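You operate a simulated robot arm through the tools that you are given. There is no shell and no other tool. Be economical: measure what you need, move in short steps, check, and stop when the job is done.

You run a simulated two-armed robot. Do the job below in one go: nothing can be reset, and whatever is moved stays where it is left.

JOB
Start the cooling water: open return, then supply, bleed the air, set the job card's flow.
Fine: shut the bleed valve once clear water runs; about that flow on the gauge; the drain stays shut.

Only the result counts: the job must be done as asked and must still hold three seconds after the hand-in. Knocking over, shifting, dropping, spilling or breaking anything else fails it.

ROBOT AND FRAMES
Two 7-joint arms with fingered hands on one trunk that stands fixed in place. Base frame: the origin is at the foot of the trunk, x ahead of it, y to its left, z up. Lengths are in mm, angles in degrees, forces in N, time in s.
The left shoulder is at [70, 166, 1025], the right one opposite. With the tool pointing down near the work surface each hand reaches from about 100 to 880 mm from the base axis, measured 20 degrees to its own side. Payload 4.1 kg a hand.
Tool frame (each hand has its own): the origin (TCP) lies between the finger pads and is the grasp point; the fingertips stand 32 mm ahead of it; z points along the fingers, y is the line along which they close. Largest opening 108 mm; the body of the gripper starts 38 mm behind the TCP. The gripper is a hand of 4 fingers: y runs from the thumb to the fingers, the wrist lies at [-16, -108, -186] in the tool frame, and closing takes about 1.5 s.
Orientation is that of the tool frame in the base frame, as a unit quaternion [w, x, y, z]. With the fingers straight down and the wrist toward the robot, the tool's x, y and z point along [0, 1, 0], [1, 0, 0] and [0, 0, -1] of the base frame.

CONTROLS
- The arms move only by the tool send_rows. It takes "left_steps", "right_steps" or both (then of equal length, played together; a hand with none holds still); each is a list of rows, each a list of 7 numbers: the shift along the base's x, y, z in mm, then the turn, a rotation vector about the base's x, y, z in degrees, then the gripper command, from -1 (fully open) to 1 (shut), values between in proportion. In form: [[x, y, z, rx, ry, rz, hand], ...]. A call has 1 to 10 rows; each row is the pose to reach, as a shift and turn from the pose commanded when the call began. Each row takes 0.2 s and may step no farther than 50 mm and 8.6 degrees from the row before; otherwise, or with a gripper value out of range, the whole call is refused. Where a pose cannot be reached the arm comes as near as it can. A force on the tool above 40 N (or 10 N above the force at the start of the call, whichever is more), or a blocked arm, ends the call early, and 0.2 s more pass. Each finger travels about 45 mm/s and halts on what it meets, pressing with about 30 N; the grip force reading is that of the motor and also rises with nothing between the fingers. The clock runs only during rows and for 0.2 s after the last one: add rows that repeat a pose to give the fingers time. The reply holds the time, the measured pose of the TCP, the force on the tool along the base axes, the opening and the grip force, in the units named above and with some noise, with the torque about the TCP (base axes, N m) and any sound that the robot's microphone picked up, and new pictures: "views" is both (left out), scene, wrist or none (wrist: the cameras of the hands that moved).
- Cameras (640 x 400 px; columns grow to the right, rows downward): "scene" is now at [127, 51, 1281.5]; the picture's right is [0.54, -0.84, 0.00], its down [-0.26, -0.17, -0.95] and it looks along [0.80, 0.52, -0.30] (base axes); focal length 214 px, centre (320, 200). "left" rides on the left gripper at [-64, -93, -132] in its tool frame; the picture's right is [-0.80, -0.28, 0.53], its down [0.55, -0.71, 0.45] and it looks along [0.25, 0.65, 0.72] (tool axes); focal length 247 px, centre (320, 200). "right" rides on the right gripper at [64, -93, -131] in its tool frame; the picture's right is [-0.80, 0.28, -0.53], its down [-0.55, -0.71, 0.45] and it looks along [-0.25, 0.65, 0.72] (tool axes); focal length 247 px, centre (320, 200). There is no depth. A picture from a camera that has moved, and an enlarged one, comes with that camera's place and axes in the base frame and with its lens.
- slide_trunk(by): slides the trunk up (or, below 0, down) by that many mm; the arms and the scene camera ride with it, the base frame stays. It gives what a move gives, with no picture.
- hand_shape(shape, hand): the hand has 4 fingers and takes this shape, open, in about a second: jaw (thumb against the fingers, like two jaws); tri (thumb and two fingers); tip (a fingertip pinch); poke (one finger out to press); point (the index stretched); flat (the hand flat); cup (the hand cupped); fist (a fist). The gripper value then closes the fingers along that shape, each until it touches; the sizes above hold for jaw. It gives what a move gives, with no picture.
- head_to(pan, tilt): turns the head with the scene camera to pan (to the left, within 86 degrees either way) and tilt (down, from -29 to 69), counted from straight ahead of the robot. It gives what a move gives, and a new picture of the scene camera.
- zoom(camera, box): a new picture of the part [left, top, right, bottom] of that camera's present view, enlarged. It takes no simulated time.
- hand_in(): hands the job in; it is judged then, once.

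Work in short steps. Places have to be worked out from the pictures, the camera data and where the tool is seen: move nearer, look again, correct. Check each grasp and each placing, and mend what went wrong. You have 120 turns and 200 pictures in all, those below and enlarged ones among them. Open the grippers and draw the arms clear of the work before you hand the job in, unless the task says otherwise; then end with one line.

The tools are called after "Call:" by a JSON object that holds its "name" and its "arguments". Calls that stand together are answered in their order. send_rows: Moves the arms, as the interface text tells. Its arguments: {"type":"object","properties":{"left_steps":{"type":"array"},"right_steps":{"type":"array"},"views":{"type":"string","enum":["both","scene","wrist","none"]}},"required":[]} The other tools are called the same way: slide_trunk (by) slides the trunk up or down; hand_shape (shape, hand) gives the hand a shape; head_to (pan, tilt) turns the head that bears the scene camera; zoom (camera, box) takes an enlarged picture of a part of a camera's view; hand_in () hands the job in.

At the start:

```text
time_s: 0.0
left_tcp_pos: [332.2, 435.2, 1448.9]
left_tool_rot: [0.0, 0.707, 0.707, 0.001]
left_force: [-1.0, 0.1, 0.1]
left_ft_torque: [-0.01, 0.0, -0.03]
left_gripper_width: 107.4
left_finger_force: 0.1
left_shape: jaw
right_tcp_pos: [484.6, 47.0, 1463.1]
right_tool_rot: [0.0, 0.707, 0.707, 0.0]
right_force: [0.0, -0.3, -0.8]
right_ft_torque: [-0.01, 0.0, 0.01]
right_gripper_width: 107.6
right_finger_force: 0.2
right_shape: jaw
trunk travel left (down, up): [-532.0, 408.0]
head pan, tilt: [32.9, 17.7]
```

scene: 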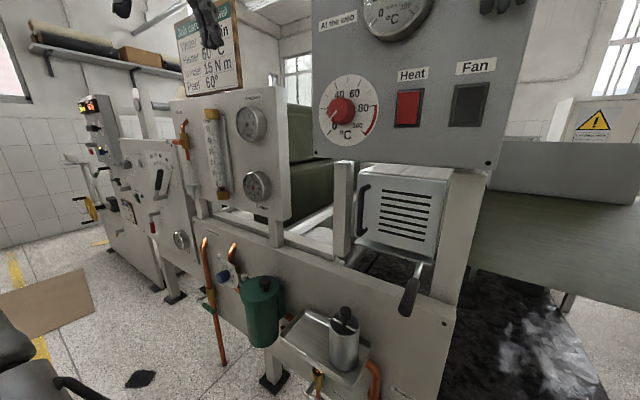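
right: 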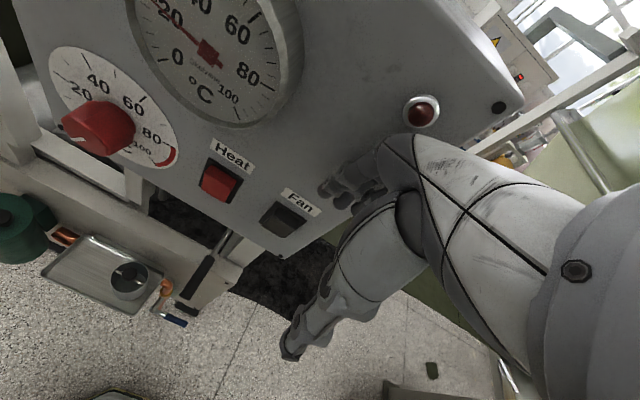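
left: 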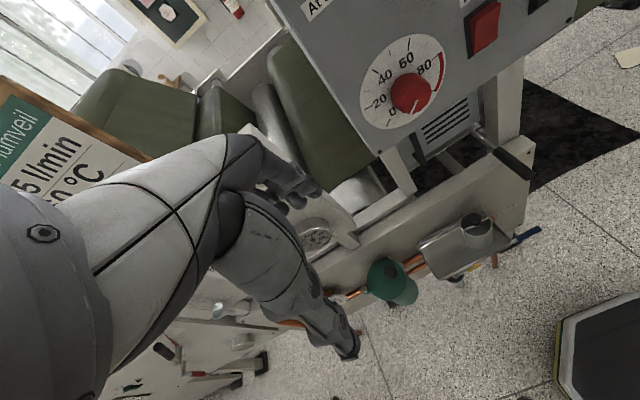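

The scene shows a machine with pipes, gauges and a job card. I zoom in on the card and on the plumbing.

Call:
{"name": "zoom", "arguments": {"camera": "scene", "box": [160, 0, 320, 100]}}

Call:
{"name": "zoom", "arguments": {"camera": "scene", "box": [160, 80, 320, 220]}}

Call:
{"name": "zoom", "arguments": {"camera": "scene", "box": [180, 220, 400, 400]}}

```text
4.00 times, centred on (240, 50) of scene
camera zoom: at [127.0, 51.0, 1281.5], right [0.54, -0.84, 0.0], down [-0.26, -0.17, -0.95], along [0.8, 0.52, -0.3], focal length 858 px, centre (640, 800)
```

zoom: 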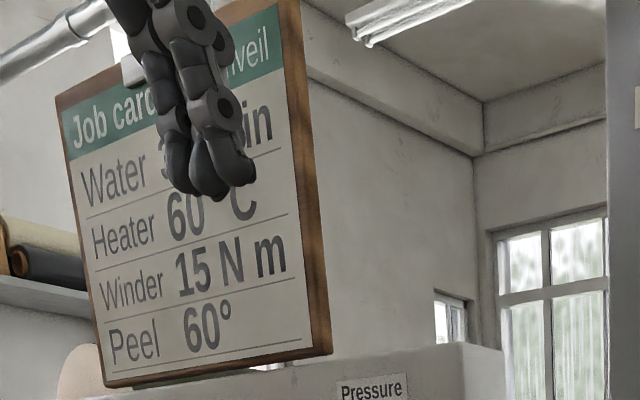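

```text
2.86 times, centred on (240, 150) of scene
camera zoom: at [127.0, 51.0, 1281.5], right [0.54, -0.84, 0.0], down [-0.26, -0.17, -0.95], along [0.8, 0.52, -0.3], focal length 613 px, centre (549, 343)
```

zoom: 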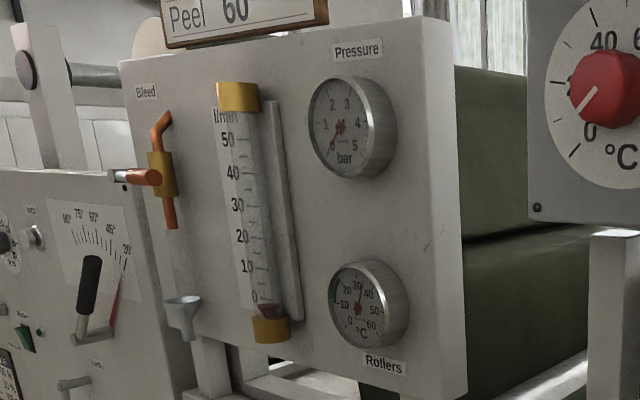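

```text
2.22 times, centred on (290, 310) of scene
camera zoom: at [127.0, 51.0, 1281.5], right [0.54, -0.84, 0.0], down [-0.26, -0.17, -0.95], along [0.8, 0.52, -0.3], focal length 477 px, centre (387, -44)
```

zoom: 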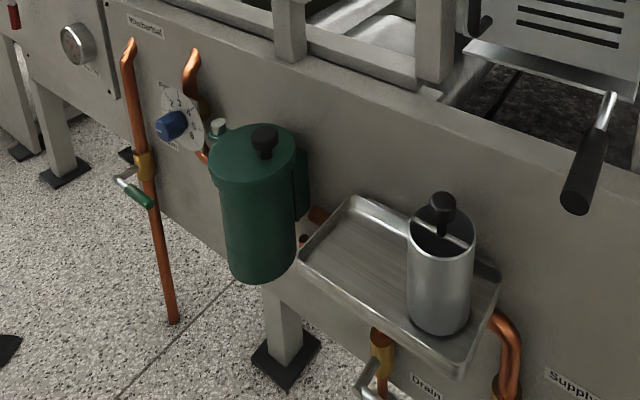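

The card's water figure is hidden by the left hand, and the valves sit lower down. I tilt the head down to see the low part.

Call:
{"name": "zoom", "arguments": {"camera": "left", "box": [0, 60, 160, 220]}}

Call:
{"name": "head_to", "arguments": {"pan": 20, "tilt": 50}}

```text
2.50 times, centred on (80, 140) of left
camera zoom: at [237.9, 370.6, 1580.7], right [-0.28, -0.8, -0.53], down [-0.71, 0.55, -0.45], along [0.65, 0.25, -0.72], focal length 617 px, centre (920, 350)
```

zoom: 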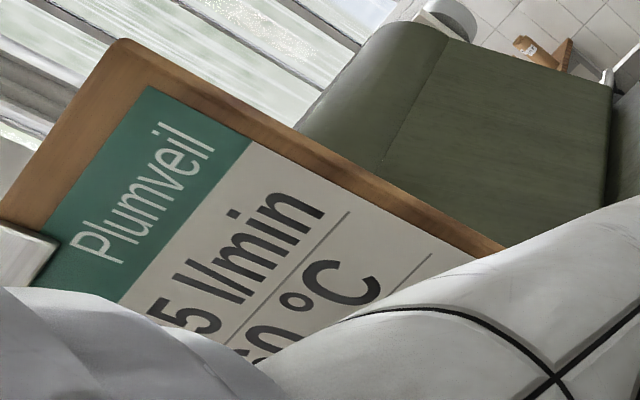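

```text
time_s: 1.0
left_tcp_pos: [331.2, 434.8, 1450.1]
left_tool_rot: [0.0, 0.707, 0.707, -0.001]
left_force: [-1.7, 0.3, 0.3]
left_ft_torque: [0.0, 0.03, 0.04]
left_gripper_width: 107.7
left_finger_force: 0.2
left_shape: jaw
right_tcp_pos: [484.0, 45.9, 1462.5]
right_tool_rot: [-0.001, 0.707, 0.707, 0.0]
right_force: [0.4, 0.7, -0.5]
right_ft_torque: [0.01, 0.03, 0.02]
right_gripper_width: 107.8
right_finger_force: 0.0
right_shape: jaw
trunk travel left (down, up): [-532.0, 408.0]
head pan, tilt: [20.0, 50.0]
camera scene: at [121.1, 26.6, 1232.2], right [0.34, -0.94, 0.0], down [-0.72, -0.26, -0.64], along [0.6, 0.22, -0.77], focal length 214 px, centre (320, 200)
```

scene: 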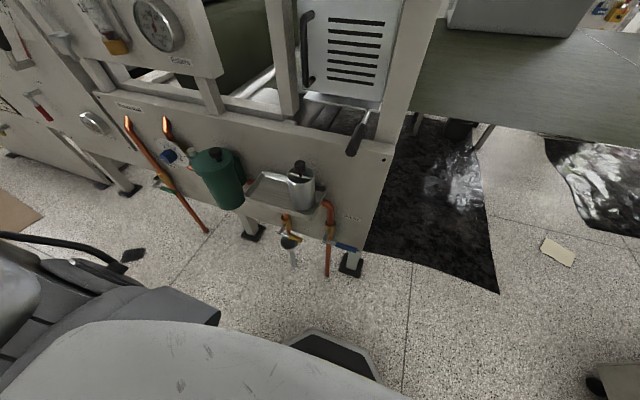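

Call:
{"name": "zoom", "arguments": {"camera": "scene", "box": [230, 150, 390, 290]}}

Call:
{"name": "zoom", "arguments": {"camera": "scene", "box": [100, 90, 260, 240]}}

```text
2.86 times, centred on (310, 220) of scene
camera zoom: at [121.1, 26.6, 1232.2], right [0.34, -0.94, 0.0], down [-0.72, -0.26, -0.64], along [0.6, 0.22, -0.77], focal length 613 px, centre (349, 143)
```

zoom: 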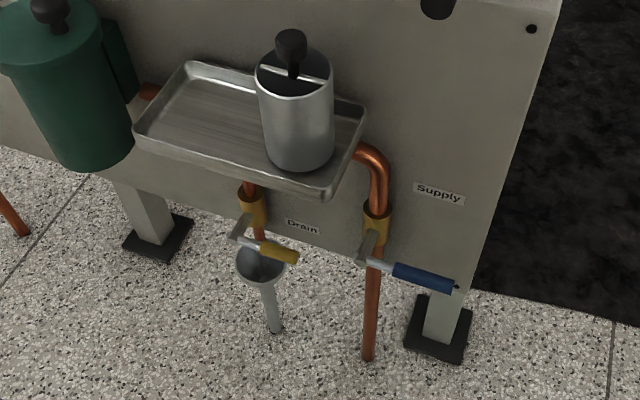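

```text
2.67 times, centred on (180, 165) of scene
camera zoom: at [121.1, 26.6, 1232.2], right [0.34, -0.94, 0.0], down [-0.72, -0.26, -0.64], along [0.6, 0.22, -0.77], focal length 572 px, centre (693, 293)
```

zoom: 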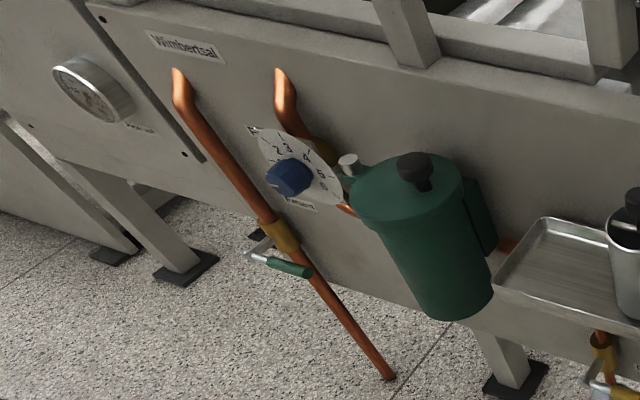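

Both hands hang in front of the machine: the box face is near x≈560 and the panel runs roughly along y. I pull both hands back before lowering the trunk for a second viewpoint.

Call:
{"name": "send_rows", "arguments": {"left_steps": [[-30, 0, 0, 0, 0, 0, 0], [-60, 0, 0, 0, 0, 0, 1], [-90, 10, 0, 0, 0, 0, 1]], "right_steps": [[-40, -40, 0, 0, 0, 0, 0], [-80, -80, 0, 0, 0, 0, 1], [-120, -120, 0, 0, 0, 0, 1]], "views": "none"}}

Call:
{"name": "slide_trunk", "arguments": {"by": -250}}

Call:
{"name": "head_to", "arguments": {"pan": 45, "tilt": 15}}

```text
refused: row 1 steps farther than a row can; nothing moved
```

```text
time_s: 3.6
left_tcp_pos: [331.3, 435.6, 1199.3]
left_tool_rot: [0.001, 0.708, 0.706, -0.001]
left_force: [-0.9, -0.5, 0.1]
left_ft_torque: [0.04, 0.04, -0.01]
left_gripper_width: 107.5
left_finger_force: 0.1
left_shape: jaw
right_tcp_pos: [483.8, 45.3, 1212.9]
right_tool_rot: [-0.001, 0.706, 0.708, -0.001]
right_force: [-0.4, -0.6, 0.7]
right_ft_torque: [0.0, 0.04, 0.02]
right_gripper_width: 107.8
right_finger_force: 0.0
right_shape: jaw
trunk travel left (down, up): [-282.0, 658.0]
head pan, tilt: [20.0, 50.0]
```

```text
time_s: 4.6
left_tcp_pos: [331.6, 436.2, 1201.2]
left_tool_rot: [0.0, 0.708, 0.707, 0.0]
left_force: [0.5, -0.3, 1.0]
left_ft_torque: [0.02, -0.02, 0.0]
left_gripper_width: 107.7
left_finger_force: 0.1
left_shape: jaw
right_tcp_pos: [485.5, 45.8, 1212.7]
right_tool_rot: [0.0, 0.707, 0.707, -0.001]
right_force: [0.8, 0.4, -0.1]
right_ft_torque: [-0.01, -0.01, 0.02]
right_gripper_width: 107.8
right_finger_force: 0.1
right_shape: jaw
trunk travel left (down, up): [-282.0, 658.0]
head pan, tilt: [45.0, 15.0]
camera scene: at [114.7, 66.2, 1035.8], right [0.71, -0.71, 0.0], down [-0.18, -0.18, -0.97], along [0.68, 0.68, -0.26], focal length 214 px, centre (320, 200)
```

scene: 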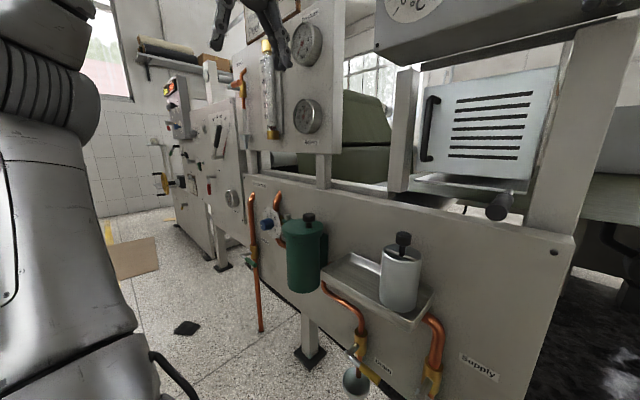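

Lowering caused no contact; the refused row was too long a diagonal. Now I pull the hands back with shorter steps.

Call:
{"name": "send_rows", "arguments": {"left_steps": [[-30, 0, 0, 0, 0, 0, 1], [-60, 0, 0, 0, 0, 0, 1], [-90, 0, 0, 0, 0, 0, 1], [-110, 0, -40, 0, 0, 0, 1], [-110, 0, -80, 0, 0, 0, 1], [-110, 0, -120, 0, 0, 0, 1]], "right_steps": [[-40, -20, 0, 0, 0, 0, 1], [-80, -40, 0, 0, 0, 0, 1], [-120, -60, 0, 0, 0, 0, 1], [-150, -90, 0, 0, 0, 0, 1], [-150, -120, 0, 0, 0, 0, 1], [-150, -150, 0, 0, 0, 0, 1]], "views": "scene"}}

Call:
{"name": "zoom", "arguments": {"camera": "scene", "box": [220, 0, 360, 100]}}

Call:
{"name": "zoom", "arguments": {"camera": "scene", "box": [220, 170, 340, 290]}}

Call:
{"name": "zoom", "arguments": {"camera": "scene", "box": [320, 280, 500, 400]}}

```text
time_s: 6.0
left_tcp_pos: [221.3, 435.5, 1080.0]
left_tool_rot: [0.0, 0.708, 0.707, 0.0]
left_force: [0.1, 0.0, 0.4]
left_ft_torque: [-0.05, 0.01, -0.03]
left_gripper_width: 0.0
left_finger_force: 1.0
left_shape: jaw
right_tcp_pos: [334.1, -101.9, 1212.8]
right_tool_rot: [0.0, 0.707, 0.707, 0.0]
right_force: [0.0, 0.0, 0.4]
right_ft_torque: [0.07, 0.01, 0.02]
right_gripper_width: 0.2
right_finger_force: 1.0
right_shape: jaw
trunk travel left (down, up): [-282.0, 658.0]
head pan, tilt: [45.0, 15.0]
camera scene: at [114.2, 66.2, 1036.0], right [0.71, -0.71, 0.0], down [-0.18, -0.18, -0.97], along [0.68, 0.68, -0.26], focal length 214 px, centre (320, 200)
```

scene: 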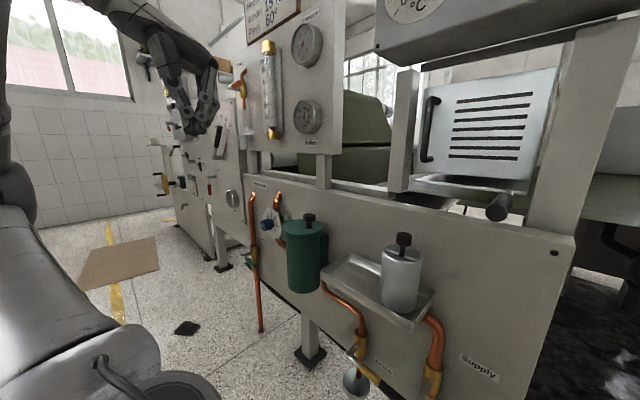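

```text
4.00 times, centred on (290, 50) of scene
camera zoom: at [114.2, 66.2, 1036.0], right [0.71, -0.71, 0.0], down [-0.18, -0.18, -0.97], along [0.68, 0.68, -0.26], focal length 858 px, centre (440, 800)
```

zoom: 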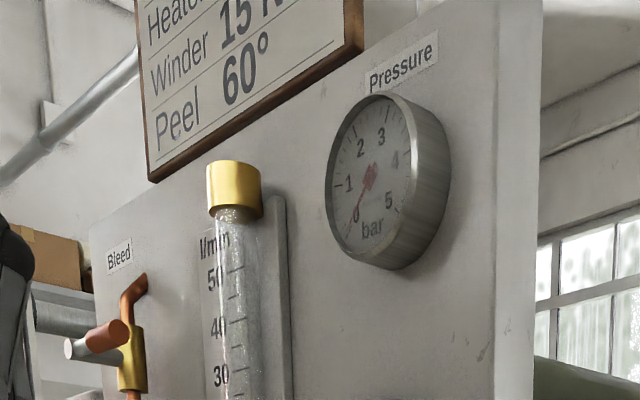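

```text
3.33 times, centred on (280, 230) of scene
camera zoom: at [114.2, 66.2, 1036.0], right [0.71, -0.71, 0.0], down [-0.18, -0.18, -0.97], along [0.68, 0.68, -0.26], focal length 715 px, centre (453, 100)
```

zoom: 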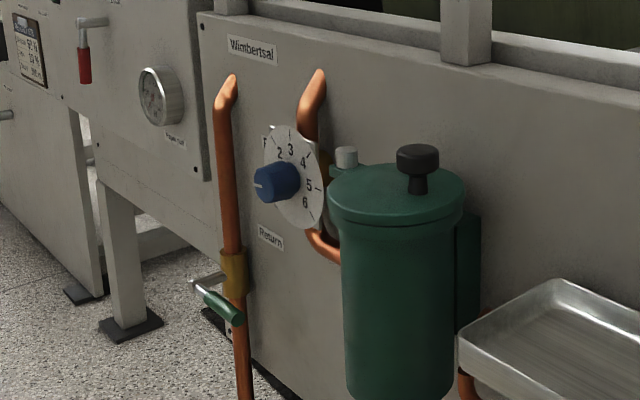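

```text
3.33 times, centred on (410, 340) of scene
camera zoom: at [114.2, 66.2, 1036.0], right [0.71, -0.71, 0.0], down [-0.18, -0.18, -0.97], along [0.68, 0.68, -0.26], focal length 715 px, centre (20, -267)
```

zoom: 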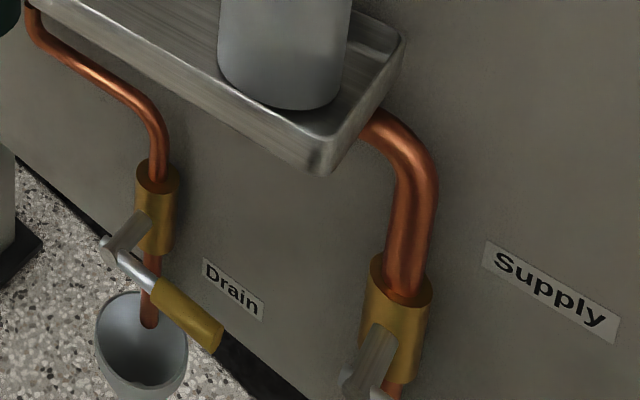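

I've located these (base frame): the return lever runs from about (502,963,525) to (502,850,523), and the supply lever hub is near (502,145,517). The bleed valve is near (560,970,1245) and the flow knob near (530,782,719). I turn the left hand to point towards +y, staying clear of the machine.

Call:
{"name": "send_rows", "arguments": {"left_steps": [[8, 20, 0, 8, 0, 0, 1], [16, 40, 0, 16, 0, 0, 1], [24, 60, 0, 24, 0, 0, 1], [32, 80, 0, 32, 0, 0, 1], [40, 100, 0, 40, 0, 0, 1], [48, 120, 0, 48, 0, 0, 1], [56, 140, 0, 56, 0, 0, 1], [64, 160, 0, 64, 0, 0, 1], [72, 180, 0, 72, 0, 0, 1], [80, 200, 0, 80, 0, 0, 1]], "views": "scene"}}

Call:
{"name": "head_to", "arguments": {"pan": 50, "tilt": -20}}

```text
time_s: 8.2
left_tcp_pos: [301.6, 636.1, 1079.3]
left_tool_rot: [-0.455, 0.542, 0.54, 0.455]
left_force: [-0.3, 0.2, -0.8]
left_ft_torque: [-0.01, 0.03, 0.03]
left_gripper_width: 0.0
left_finger_force: 29.3
left_shape: jaw
right_tcp_pos: [333.7, -101.7, 1212.6]
right_tool_rot: [0.0, 0.708, 0.707, 0.0]
right_force: [0.1, -0.5, -0.3]
right_ft_torque: [0.01, -0.01, 0.0]
right_gripper_width: 0.0
right_finger_force: 29.5
right_shape: jaw
trunk travel left (down, up): [-282.0, 658.0]
head pan, tilt: [45.0, 15.0]
camera scene: at [114.6, 66.4, 1035.9], right [0.71, -0.71, 0.0], down [-0.18, -0.18, -0.97], along [0.68, 0.68, -0.26], focal length 214 px, centre (320, 200)
```

scene: 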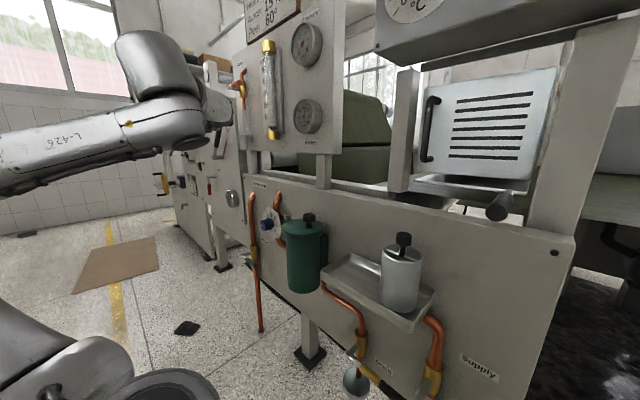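

```text
time_s: 9.2
left_tcp_pos: [302.3, 636.5, 1079.8]
left_tool_rot: [-0.454, 0.541, 0.542, 0.455]
left_force: [-0.6, -0.4, 0.0]
left_ft_torque: [0.02, -0.02, -0.02]
left_gripper_width: 0.1
left_finger_force: 30.0
left_shape: jaw
right_tcp_pos: [334.5, -102.5, 1210.6]
right_tool_rot: [0.0, 0.707, 0.707, -0.001]
right_force: [-0.5, -0.4, -0.2]
right_ft_torque: [-0.01, -0.02, -0.03]
right_gripper_width: 0.0
right_finger_force: 30.3
right_shape: jaw
trunk travel left (down, up): [-282.0, 658.0]
head pan, tilt: [50.0, -20.0]
camera scene: at [97.5, 58.4, 1089.2], right [0.77, -0.64, 0.0], down [0.22, 0.26, -0.94], along [0.6, 0.72, 0.34], focal length 214 px, centre (320, 200)
```

scene: 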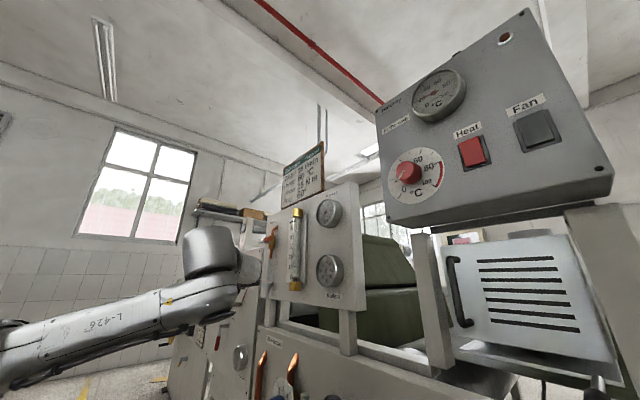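

Now I read the card and look at the bleed valve; this view gives another ray for it.

Call:
{"name": "zoom", "arguments": {"camera": "scene", "box": [270, 135, 350, 215]}}

Call:
{"name": "zoom", "arguments": {"camera": "scene", "box": [240, 195, 340, 305]}}

```text
5.00 times, centred on (310, 175) of scene
camera zoom: at [97.5, 58.4, 1089.2], right [0.77, -0.64, 0.0], down [0.22, 0.26, -0.94], along [0.6, 0.72, 0.34], focal length 1072 px, centre (370, 325)
```

zoom: 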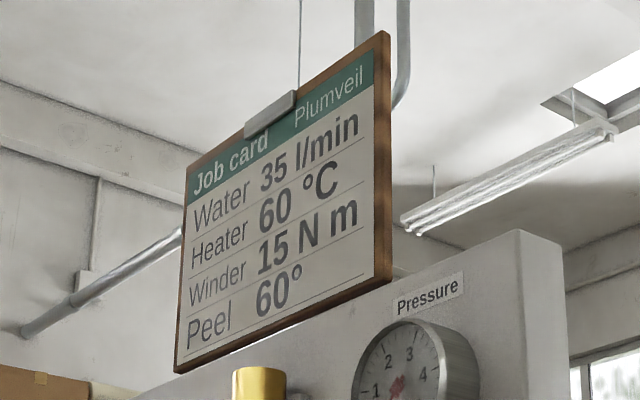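

```text
3.64 times, centred on (290, 250) of scene
camera zoom: at [97.5, 58.4, 1089.2], right [0.77, -0.64, 0.0], down [0.22, 0.26, -0.94], along [0.6, 0.72, 0.34], focal length 780 px, centre (429, 18)
```

zoom: 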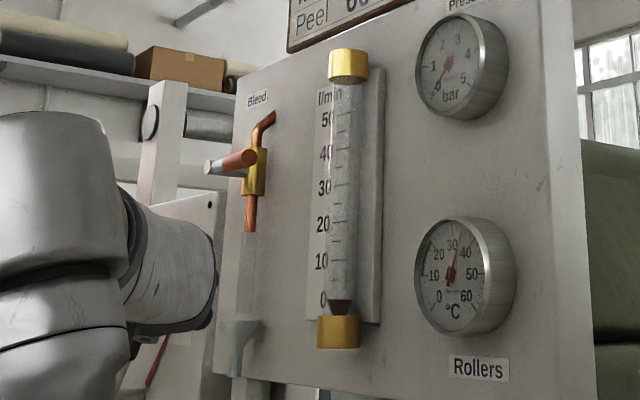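

The card says 35 l/min, and all the valve positions agree. I lower the trunk another 150 mm for the return valve.

Call:
{"name": "slide_trunk", "arguments": {"by": -150}}

Call:
{"name": "send_rows", "arguments": {"left_steps": [[0, 10, -40, 8, 0, 0, 1], [0, 20, -80, 10, 0, 0, 1], [0, 30, -120, 10, 0, 0, 1], [0, 40, -160, 10, 0, 0, 1], [0, 50, -200, 10, 0, 0, 1], [0, 60, -240, 10, 0, 0, 1], [0, 70, -280, 10, 0, 0, 1], [20, 90, -300, 10, 0, 0, 1], [50, 110, -310, 10, 0, 0, 1]], "views": "none"}}

Call:
{"name": "head_to", "arguments": {"pan": 60, "tilt": 20}}

```text
time_s: 10.9
left_tcp_pos: [301.9, 635.0, 930.6]
left_tool_rot: [-0.455, 0.542, 0.542, 0.454]
left_force: [-0.7, -0.1, 0.2]
left_ft_torque: [-0.04, -0.01, -0.01]
left_gripper_width: 0.0
left_finger_force: 30.0
left_shape: jaw
right_tcp_pos: [334.9, -103.5, 1062.2]
right_tool_rot: [0.0, 0.707, 0.707, 0.0]
right_force: [-0.2, 0.3, 0.2]
right_ft_torque: [-0.01, -0.03, 0.03]
right_gripper_width: 0.0
right_finger_force: 30.0
right_shape: jaw
trunk travel left (down, up): [-132.0, 808.0]
head pan, tilt: [50.0, -20.0]
```

```text
time_s: 12.9
left_tcp_pos: [352.3, 747.5, 620.5]
left_tool_rot: [-0.5, 0.5, 0.5, 0.5]
left_force: [-0.5, -0.3, -0.6]
left_ft_torque: [0.01, 0.0, -0.02]
left_gripper_width: 0.0
left_finger_force: 29.3
left_shape: jaw
left hand out of reach, approached as far as the arm can: row 4, 5, 6
right_tcp_pos: [335.0, -102.1, 1061.3]
right_tool_rot: [-0.001, 0.707, 0.707, 0.0]
right_force: [1.6, 0.0, 0.3]
right_ft_torque: [-0.03, -0.01, -0.03]
right_gripper_width: 0.1
right_finger_force: 29.5
right_shape: jaw
trunk travel left (down, up): [-132.0, 808.0]
head pan, tilt: [50.0, -20.0]
```

```text
time_s: 14.0
left_tcp_pos: [351.4, 747.5, 619.8]
left_tool_rot: [-0.501, 0.501, 0.5, 0.499]
left_force: [-0.3, 0.3, -0.2]
left_ft_torque: [0.01, 0.01, 0.01]
left_gripper_width: 0.0
left_finger_force: 29.8
left_shape: jaw
right_tcp_pos: [333.3, -102.5, 1063.3]
right_tool_rot: [0.001, 0.707, 0.707, 0.0]
right_force: [-0.2, 0.3, 0.0]
right_ft_torque: [0.01, 0.02, 0.0]
right_gripper_width: 0.0
right_finger_force: 29.9
right_shape: jaw
trunk travel left (down, up): [-132.0, 808.0]
head pan, tilt: [60.0, 20.0]
camera scene: at [95.2, 80.8, 877.8], right [0.87, -0.5, 0.0], down [-0.17, -0.3, -0.94], along [0.47, 0.81, -0.34], focal length 214 px, centre (320, 200)
```

scene: 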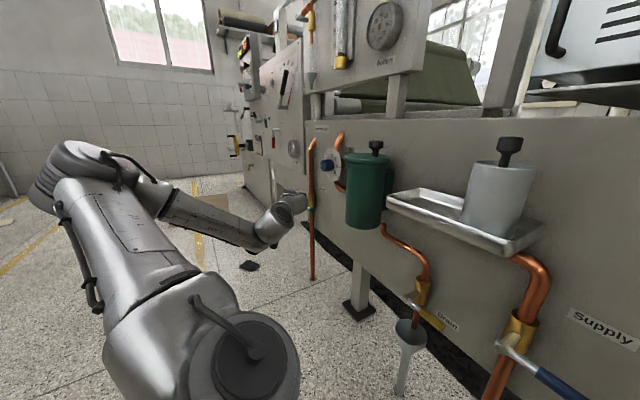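

The hand is well placed and free. I move it to just in front of and above the return lever's end with a slight yaw, then look with the wrist camera.

Call:
{"name": "send_rows", "arguments": {"left_steps": [[30, 15, 0, 0, 0, -7, 1], [60, 30, 0, 0, 0, -14, 1], [90, 45, 0, 0, 0, -20, 1], [110, 60, 0, 0, 0, -20, 1]], "views": "both"}}

```text
time_s: 15.0
left_tcp_pos: [461.7, 806.6, 619.5]
left_tool_rot: [-0.406, 0.58, 0.404, 0.58]
left_force: [0.1, 0.0, -0.6]
left_ft_torque: [0.02, 0.01, 0.02]
left_gripper_width: 0.0
left_finger_force: 30.3
left_shape: jaw
right_tcp_pos: [334.6, -102.5, 1062.2]
right_tool_rot: [0.0, 0.707, 0.707, 0.001]
right_force: [-0.5, 0.3, 0.1]
right_ft_torque: [-0.01, -0.01, -0.02]
right_gripper_width: 0.0
right_finger_force: 30.5
right_shape: jaw
trunk travel left (down, up): [-132.0, 808.0]
head pan, tilt: [60.0, 20.0]
camera scene: at [95.3, 80.9, 877.7], right [0.87, -0.5, 0.0], down [-0.17, -0.3, -0.94], along [0.47, 0.81, -0.34], focal length 214 px, centre (320, 200)
camera left: at [328.4, 714.7, 554.2], right [-0.08, 0.6, -0.8], down [-0.51, 0.66, 0.55], along [0.86, 0.45, 0.25], focal length 247 px, centre (320, 200)
```

scene: 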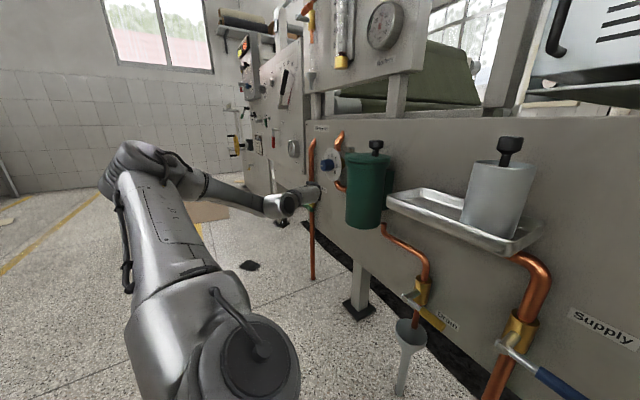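
left: 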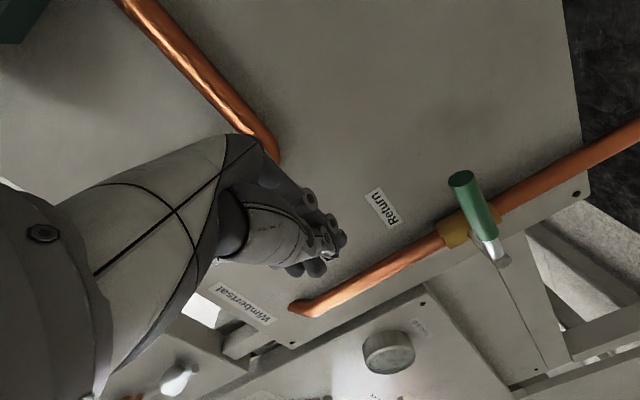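

The wrist view puts the lever at x≈502, z≈508, hub y≈975, tip y≈863. I go above its end and press down to about 30°.

Call:
{"name": "send_rows", "arguments": {"left_steps": [[20, 30, 0, 0, 0, 0, 1], [35, 53, -30, 0, 0, 0, 1], [35, 53, -60, 0, 0, 0, 1], [35, 53, -80, 0, 0, 0, 1], [35, 53, -100, 0, 0, 0, 1], [35, 54, -120, 0, 0, 0, 1], [35, 55, -135, 0, 0, 0, 1]], "views": "wrist"}}

```text
time_s: 16.4
left_tcp_pos: [495.9, 862.3, 526.6]
left_tool_rot: [-0.408, 0.565, 0.406, 0.592]
left_force: [-2.6, -2.3, 23.6]
left_ft_torque: [0.3, -0.32, -0.01]
left_gripper_width: 0.0
left_finger_force: 29.8
left_shape: jaw
right_tcp_pos: [331.0, -104.6, 1063.0]
right_tool_rot: [-0.001, 0.707, 0.707, 0.002]
right_force: [-0.1, 0.5, -0.4]
right_ft_torque: [-0.02, -0.01, 0.01]
right_gripper_width: 0.0
right_finger_force: 29.8
right_shape: jaw
trunk travel left (down, up): [-132.0, 808.0]
head pan, tilt: [60.0, 20.0]
stopped in row 6 (left hand): the force on the tool passed its limit at 48 N (the readings are from after the stop); the commanded pose is now the measured one
camera left: at [366.0, 770.7, 454.6], right [-0.06, 0.62, -0.78], down [-0.53, 0.65, 0.55], along [0.85, 0.45, 0.28], focal length 247 px, centre (320, 200)
```

left: 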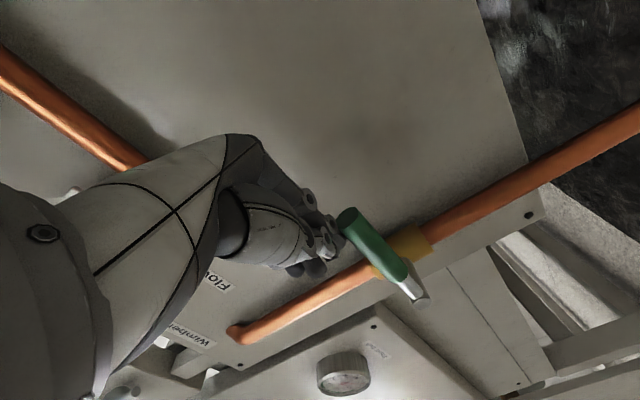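

The finger stopped on the lever at 48 N and the lever has not moved. It may be stiffness, or it may open the other way, so I try again slowly and nearer the tip.

Call:
{"name": "send_rows", "arguments": {"left_steps": [[0, -8, 6, 0, 0, 0, 1], [0, -16, 2, 0, 0, 0, 1], [0, -16, -2, 0, 0, 0, 1], [0, -16, -5, 0, 0, 0, 1], [0, -16, -8, 0, 0, 0, 1], [0, -16, -11, 0, 0, 0, 1], [0, -16, -14, 0, 0, 0, 1], [0, -16, -17, 0, 0, 0, 1], [0, -16, -20, 0, 0, 0, 1]], "views": "wrist"}}

```text
time_s: 17.4
left_tcp_pos: [498.3, 847.4, 524.8]
left_tool_rot: [-0.409, 0.562, 0.405, 0.594]
left_force: [-2.4, -1.8, 19.3]
left_ft_torque: [0.5, -0.3, 0.04]
left_gripper_width: 0.0
left_finger_force: 30.2
left_shape: jaw
right_tcp_pos: [332.3, -105.2, 1061.9]
right_tool_rot: [-0.001, 0.707, 0.707, 0.002]
right_force: [0.0, -1.4, 0.3]
right_ft_torque: [0.02, -0.01, -0.03]
right_gripper_width: 0.0
right_finger_force: 30.6
right_shape: jaw
trunk travel left (down, up): [-132.0, 808.0]
head pan, tilt: [60.0, 20.0]
stopped in row 5 (left hand): the force on the tool passed its limit at 41 N (the readings are from after the stop); the commanded pose is now the measured one
camera left: at [367.4, 755.8, 452.1], right [-0.06, 0.62, -0.78], down [-0.53, 0.64, 0.55], along [0.84, 0.45, 0.29], focal length 247 px, centre (320, 200)
```

left: 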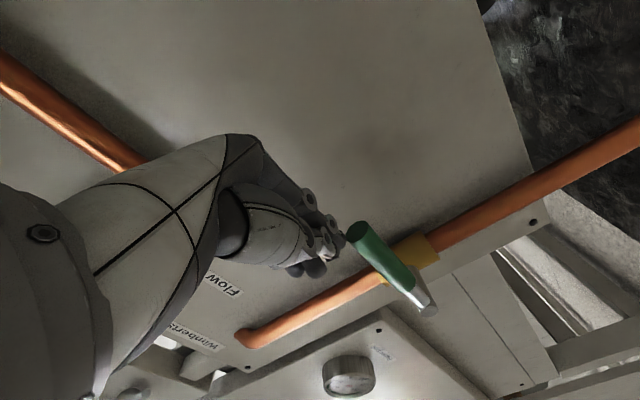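

It doesn't yield at about 4 N·m, so it is likely against its stop and opens upward. I back out, go under the lever and push up slowly.

Call:
{"name": "send_rows", "arguments": {"left_steps": [[-10, -10, 8, 0, 0, 0, 1], [-50, -20, 8, 0, 0, 0, 1], [-60, -20, -32, 0, 0, 0, 1], [-60, -20, -75, 0, 0, 0, 1], [-30, -5, -85, 0, 0, 0, 1], [0, 10, -85, 0, 0, 0, 1]], "views": "none"}}

Call:
{"name": "send_rows", "arguments": {"left_steps": [[0, 0, 10, 0, 0, 0, 1], [0, 0, 18, 0, 0, 0, 1], [0, 0, 24, 0, 0, 0, 1], [0, 0, 30, 0, 0, 0, 1], [0, 0, 36, 0, 0, 0, 1], [0, 0, 42, 0, 0, 0, 1], [0, 0, 48, 0, 0, 0, 1]], "views": "wrist"}}

```text
time_s: 18.8
left_tcp_pos: [497.1, 858.5, 430.8]
left_tool_rot: [-0.408, 0.567, 0.405, 0.59]
left_force: [0.7, -0.2, 0.2]
left_ft_torque: [-0.04, -0.01, -0.03]
left_gripper_width: 0.0
left_finger_force: 30.1
left_shape: jaw
right_tcp_pos: [335.3, -103.5, 1062.1]
right_tool_rot: [0.0, 0.707, 0.707, 0.0]
right_force: [0.1, -0.9, 0.4]
right_ft_torque: [0.0, 0.02, -0.02]
right_gripper_width: 0.0
right_finger_force: 30.5
right_shape: jaw
trunk travel left (down, up): [-132.0, 808.0]
head pan, tilt: [60.0, 20.0]
```

```text
time_s: 20.4
left_tcp_pos: [497.5, 857.8, 479.0]
left_tool_rot: [-0.408, 0.567, 0.406, 0.589]
left_force: [-2.2, -3.5, -2.0]
left_ft_torque: [0.05, -0.05, -0.01]
left_gripper_width: 0.0
left_finger_force: 29.9
left_shape: jaw
right_tcp_pos: [334.1, -103.2, 1062.7]
right_tool_rot: [0.0, 0.707, 0.707, 0.0]
right_force: [1.0, 0.7, 0.4]
right_ft_torque: [-0.03, -0.02, 0.0]
right_gripper_width: 0.0
right_finger_force: 30.0
right_shape: jaw
trunk travel left (down, up): [-132.0, 808.0]
head pan, tilt: [60.0, 20.0]
camera left: at [366.8, 766.1, 408.4], right [-0.07, 0.61, -0.79], down [-0.53, 0.65, 0.55], along [0.85, 0.45, 0.28], focal length 247 px, centre (320, 200)
```

left: 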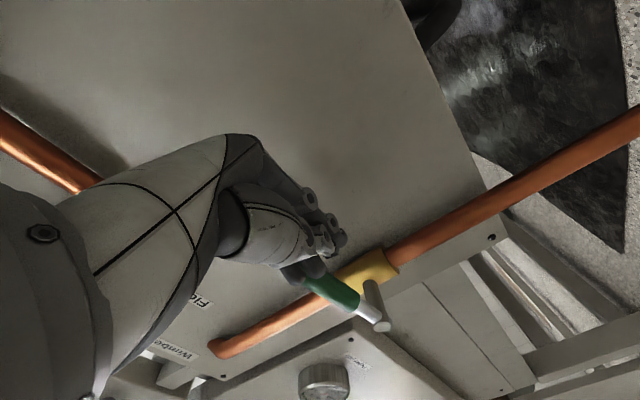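

The lever moves upward with little force. I continue along the arc.

Call:
{"name": "send_rows", "arguments": {"left_steps": [[0, 0, 12, 0, 0, 0, 1], [0, 2, 24, 0, 0, 0, 1], [0, 6, 36, 0, 0, 0, 1], [0, 12, 48, 0, 0, 0, 1], [0, 20, 58, 0, 0, 0, 1], [0, 30, 67, 0, 0, 0, 1], [0, 40, 73, 0, 0, 0, 1], [0, 50, 78, 0, 0, 0, 1], [0, 60, 82, 0, 0, 0, 1]], "views": "wrist"}}

```text
time_s: 22.4
left_tcp_pos: [497.5, 917.9, 560.7]
left_tool_rot: [-0.407, 0.567, 0.406, 0.59]
left_force: [-4.7, -2.3, -2.6]
left_ft_torque: [-0.02, -0.09, 0.04]
left_gripper_width: 0.1
left_finger_force: 30.3
left_shape: jaw
right_tcp_pos: [334.6, -102.6, 1061.4]
right_tool_rot: [0.0, 0.707, 0.708, 0.0]
right_force: [0.6, 0.0, -0.6]
right_ft_torque: [0.0, 0.01, 0.03]
right_gripper_width: 0.0
right_finger_force: 30.0
right_shape: jaw
trunk travel left (down, up): [-132.0, 808.0]
head pan, tilt: [60.0, 20.0]
camera left: at [366.4, 826.1, 490.6], right [-0.07, 0.61, -0.79], down [-0.53, 0.65, 0.55], along [0.85, 0.45, 0.28], focal length 247 px, centre (320, 200)
```

left: 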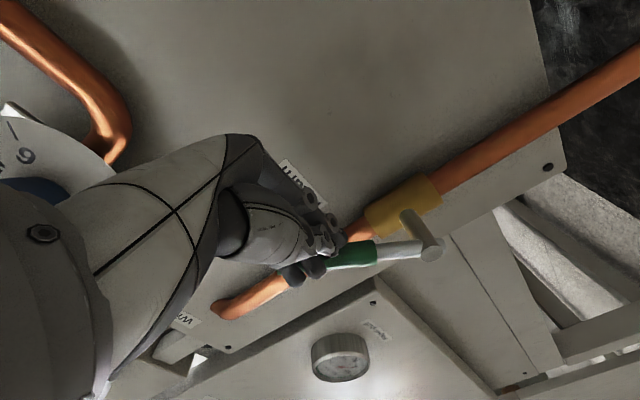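

The lever is about 70° round. I keep pushing in +y until it meets its stop.

Call:
{"name": "send_rows", "arguments": {"left_steps": [[0, 8, 3, 0, 0, 0, 1], [0, 16, 5, 0, 0, 0, 1], [0, 24, 6, 0, 0, 0, 1], [0, 32, 6, 0, 0, 0, 1], [0, 40, 6, 0, 0, 0, 1], [0, 48, 6, 0, 0, 0, 1]], "views": "both"}}

```text
time_s: 24.0
left_tcp_pos: [498.7, 962.2, 570.0]
left_tool_rot: [-0.403, 0.567, 0.405, 0.593]
left_force: [-4.1, -32.2, 4.0]
left_ft_torque: [-0.37, -0.01, -0.41]
left_gripper_width: 0.0
left_finger_force: 29.9
left_shape: jaw
right_tcp_pos: [334.4, -104.1, 1061.1]
right_tool_rot: [0.0, 0.706, 0.708, 0.002]
right_force: [0.4, 0.1, 0.7]
right_ft_torque: [0.0, -0.05, -0.01]
right_gripper_width: 0.1
right_finger_force: 30.2
right_shape: jaw
trunk travel left (down, up): [-132.0, 808.0]
head pan, tilt: [60.0, 20.0]
stopped in row 6 (left hand): the force on the tool passed its limit at 43 N (the readings are from after the stop); the commanded pose is now the measured one
camera scene: at [94.5, 78.2, 878.1], right [0.87, -0.5, 0.0], down [-0.17, -0.29, -0.94], along [0.47, 0.81, -0.34], focal length 214 px, centre (320, 200)
camera left: at [367.1, 871.1, 498.4], right [-0.06, 0.61, -0.79], down [-0.52, 0.65, 0.55], along [0.85, 0.44, 0.28], focal length 247 px, centre (320, 200)
```

scene: 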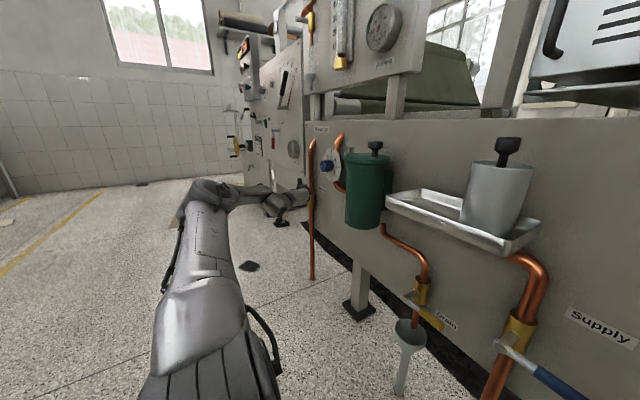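
left: 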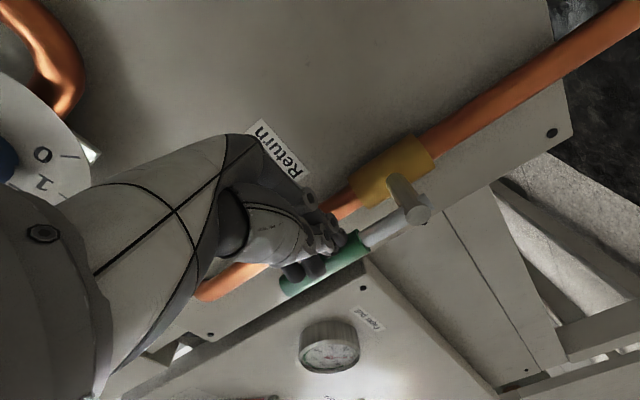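

The return lever is parallel to its pipe and on its stop, so return is open. I withdraw the left hand while the right hand turns to point forward and descends towards the supply lever.

Call:
{"name": "send_rows", "arguments": {"left_steps": [[0, -12, 0, 0, 0, 0, 1], [-30, -25, 0, 0, 0, 0, 1], [-70, -40, 0, 0, 0, 0, 1], [-100, -70, 10, 0, 0, 0, 1], [-130, -100, 30, 0, 0, 0, 1], [-150, -130, 50, 0, 0, 0, 1], [-150, -150, 70, 0, 0, 0, 1], [-150, -170, 90, 0, 0, 0, 1], [-150, -190, 110, 0, 0, 0, 1], [-150, -200, 130, 0, 0, 0, 1]], "right_steps": [[5, 0, -40, 0, -8, 0, 1], [10, 0, -80, 0, -16, 0, 1], [15, 0, -120, 0, -24, 0, 1], [20, 0, -160, 0, -32, 0, 1], [25, 0, -200, 0, -40, 0, 1], [30, 0, -240, 0, -48, 0, 1], [35, 0, -280, 0, -56, 0, 1], [40, 0, -320, 0, -64, 0, 1], [45, 0, -360, 0, -72, 0, 1], [50, 0, -400, 0, -80, 0, 1]], "views": "none"}}

Call:
{"name": "head_to", "arguments": {"pan": 10, "tilt": 40}}

```text
time_s: 26.4
left_tcp_pos: [348.5, 763.6, 695.0]
left_tool_rot: [-0.406, 0.569, 0.404, 0.59]
left_force: [0.0, -0.3, 0.7]
left_ft_torque: [0.02, -0.01, 0.02]
left_gripper_width: 0.1
left_finger_force: 30.4
left_shape: jaw
right_tcp_pos: [436.1, -108.8, 706.4]
right_tool_rot: [0.329, 0.679, 0.388, 0.53]
right_force: [0.7, -0.1, 0.2]
right_ft_torque: [0.0, 0.01, -0.02]
right_gripper_width: 0.0
right_finger_force: 30.6
right_shape: jaw
right hand out of reach, approached as far as the arm can: row 7, 8, 9, 10
trunk travel left (down, up): [-132.0, 808.0]
head pan, tilt: [60.0, 20.0]
stopped in row 10 (right hand): the arm was blocked; the commanded pose is now the measured one
```

```text
time_s: 27.6
left_tcp_pos: [346.6, 764.2, 694.2]
left_tool_rot: [-0.407, 0.569, 0.405, 0.588]
left_force: [-0.6, -0.2, 0.3]
left_ft_torque: [0.01, 0.01, 0.02]
left_gripper_width: 0.0
left_finger_force: 30.1
left_shape: jaw
right_tcp_pos: [436.4, -106.7, 702.7]
right_tool_rot: [0.33, 0.677, 0.394, 0.527]
right_force: [0.7, 0.1, 0.0]
right_ft_torque: [-0.03, -0.03, 0.02]
right_gripper_width: 0.1
right_finger_force: 29.5
right_shape: jaw
trunk travel left (down, up): [-132.0, 808.0]
head pan, tilt: [10.0, 40.0]
camera scene: at [74.3, 82.7, 849.3], right [0.95, -0.3, 0.0], down [-0.18, -0.59, -0.79], along [0.23, 0.75, -0.62], focal length 214 px, centre (320, 200)
```

scene: 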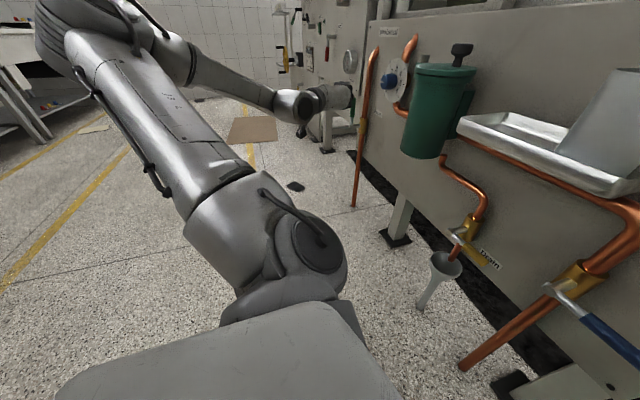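

The camera axes don't match the head's pan reading, and the right arm was blocked. I look toward the right arm.

Call:
{"name": "head_to", "arguments": {"pan": -30, "tilt": 40}}

```text
time_s: 28.6
left_tcp_pos: [348.0, 764.4, 693.4]
left_tool_rot: [-0.406, 0.569, 0.405, 0.589]
left_force: [0.0, 0.2, 0.4]
left_ft_torque: [0.01, 0.0, 0.0]
left_gripper_width: 0.1
left_finger_force: 30.1
left_shape: jaw
right_tcp_pos: [435.6, -106.2, 702.9]
right_tool_rot: [0.331, 0.677, 0.394, 0.527]
right_force: [0.6, -0.2, -0.2]
right_ft_torque: [0.03, -0.01, -0.02]
right_gripper_width: 0.0
right_finger_force: 29.7
right_shape: jaw
trunk travel left (down, up): [-132.0, 808.0]
head pan, tilt: [-30.0, 40.0]
camera scene: at [74.2, 82.2, 848.3], right [0.95, -0.3, 0.0], down [-0.19, -0.6, -0.78], along [0.23, 0.75, -0.62], focal length 214 px, centre (320, 200)
```

scene: 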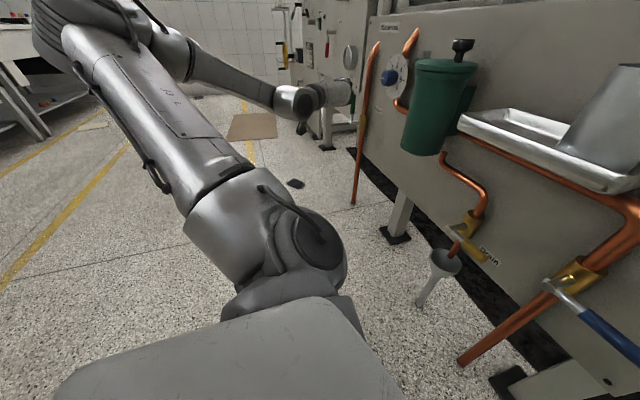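

The head is jammed against something, probably the folded right arm. I undo part of the right arm's motion.

Call:
{"name": "send_rows", "arguments": {"right_steps": [[0, -10, 40, 0, 0, 0, 1], [0, -20, 80, 0, 0, 0, 1], [0, -30, 120, 0, 0, 0, 1], [0, -40, 160, 0, 0, 0, 1], [0, -40, 200, 0, 0, 0, 1]], "views": "both"}}

```text
time_s: 29.9
left_tcp_pos: [346.7, 764.2, 694.6]
left_tool_rot: [-0.407, 0.569, 0.404, 0.589]
left_force: [-0.4, 0.3, 1.1]
left_ft_torque: [-0.02, 0.01, 0.02]
left_gripper_width: 0.0
left_finger_force: 30.6
left_shape: jaw
right_tcp_pos: [434.4, -145.3, 904.5]
right_tool_rot: [0.333, 0.673, 0.395, 0.529]
right_force: [0.7, 0.7, 0.6]
right_ft_torque: [0.01, 0.03, -0.01]
right_gripper_width: 0.2
right_finger_force: 30.1
right_shape: jaw
right hand out of reach, approached as far as the arm can: row 1, 2, 3
trunk travel left (down, up): [-132.0, 808.0]
head pan, tilt: [-30.0, 40.0]
camera scene: at [122.2, -42.5, 846.3], right [-0.5, -0.87, 0.0], down [-0.56, 0.32, -0.77], along [0.66, -0.38, -0.64], focal length 214 px, centre (320, 200)
camera right: at [298.3, -42.5, 882.7], right [-0.57, -0.82, 0.0], down [0.24, -0.17, -0.96], along [0.79, -0.54, 0.29], focal length 247 px, centre (320, 200)
```

scene: 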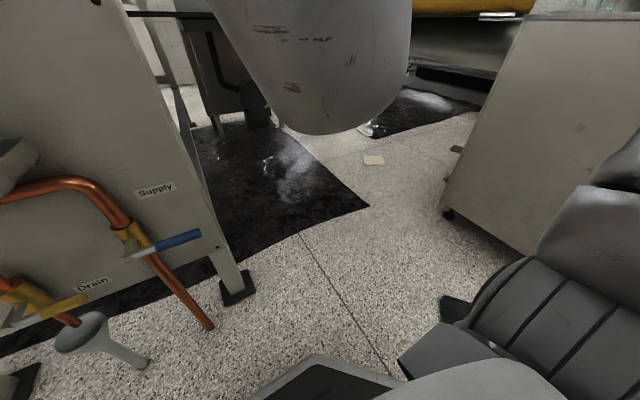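
right: 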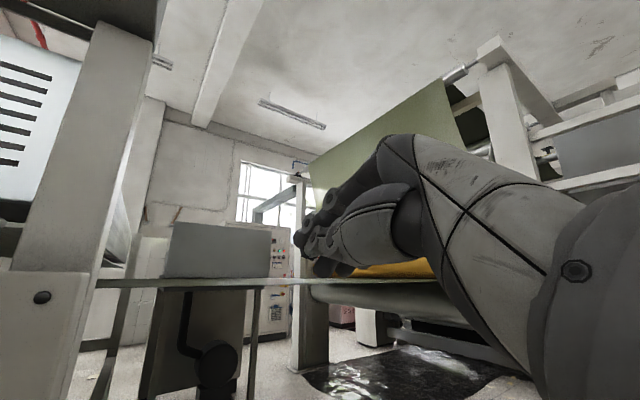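

The head is free again; the right arm was simply folded too tightly. I raise the trunk 300 mm so the right arm can extend downward to the supply lever.

Call:
{"name": "slide_trunk", "arguments": {"by": 300}}

Call:
{"name": "send_rows", "arguments": {"right_steps": [[-5, 4, -45, 0, 0, 0, 1], [-10, 8, -90, 0, 0, 0, 1], [-15, 12, -135, 0, 0, 0, 1], [-20, 16, -180, 0, 0, 0, 1], [-25, 20, -225, 0, 0, 0, 1], [-30, 24, -270, 0, 0, 0, 1], [-35, 28, -315, 0, 0, 0, 1], [-40, 32, -360, 0, 0, 0, 1], [-45, 36, -405, 0, 0, 0, 1], [-50, 40, -450, 0, 0, 0, 1]], "views": "both"}}

```text
time_s: 32.9
left_tcp_pos: [348.4, 765.0, 994.0]
left_tool_rot: [-0.405, 0.57, 0.406, 0.588]
left_force: [-0.1, -0.9, -1.1]
left_ft_torque: [-0.01, 0.01, 0.01]
left_gripper_width: 0.0
left_finger_force: 30.2
left_shape: jaw
right_tcp_pos: [435.0, -146.3, 1204.3]
right_tool_rot: [0.332, 0.673, 0.395, 0.529]
right_force: [0.5, 0.1, -0.5]
right_ft_torque: [0.02, 0.01, 0.0]
right_gripper_width: 0.0
right_finger_force: 29.9
right_shape: jaw
trunk travel left (down, up): [-432.0, 508.0]
head pan, tilt: [-30.0, 40.0]
```

```text
time_s: 34.2
left_tcp_pos: [347.7, 763.4, 996.5]
left_tool_rot: [-0.407, 0.569, 0.405, 0.588]
left_force: [0.2, -1.3, 0.0]
left_ft_torque: [0.03, 0.01, 0.02]
left_gripper_width: 0.0
left_finger_force: 30.0
left_shape: jaw
right_tcp_pos: [420.3, -138.4, 987.7]
right_tool_rot: [0.235, 0.728, 0.271, 0.585]
right_force: [0.0, -0.4, 0.3]
right_ft_torque: [-0.01, 0.03, 0.01]
right_gripper_width: 0.0
right_finger_force: 29.9
right_shape: jaw
right hand out of reach, approached as far as the arm can: row 2, 3, 4, 5, 6
trunk travel left (down, up): [-432.0, 508.0]
head pan, tilt: [-30.0, 40.0]
stopped in row 6 (right hand): the arm was blocked; the commanded pose is now the measured one
camera scene: at [94.3, -36.3, 1111.2], right [-0.6, -0.8, 0.0], down [-0.74, 0.56, -0.38], along [0.3, -0.23, -0.93], focal length 214 px, centre (320, 200)
camera right: at [292.5, -24.2, 1001.3], right [-0.62, -0.73, -0.28], down [0.26, 0.15, -0.95], along [0.74, -0.67, 0.1], focal length 247 px, centre (320, 200)
```

scene: 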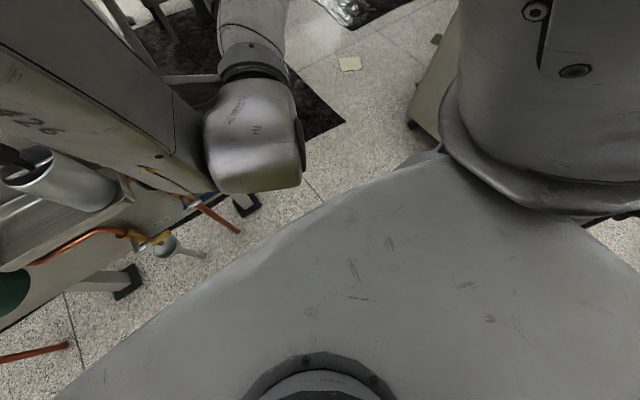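
right: 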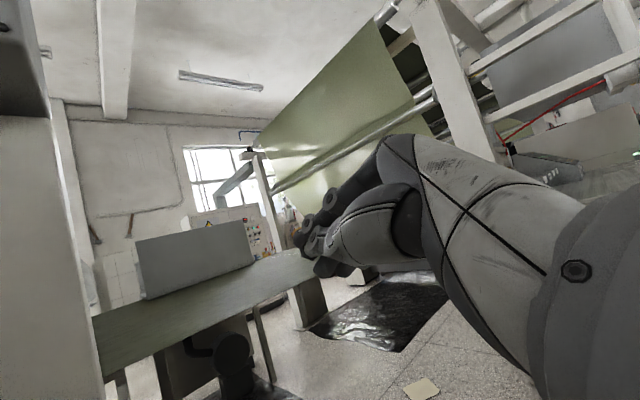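

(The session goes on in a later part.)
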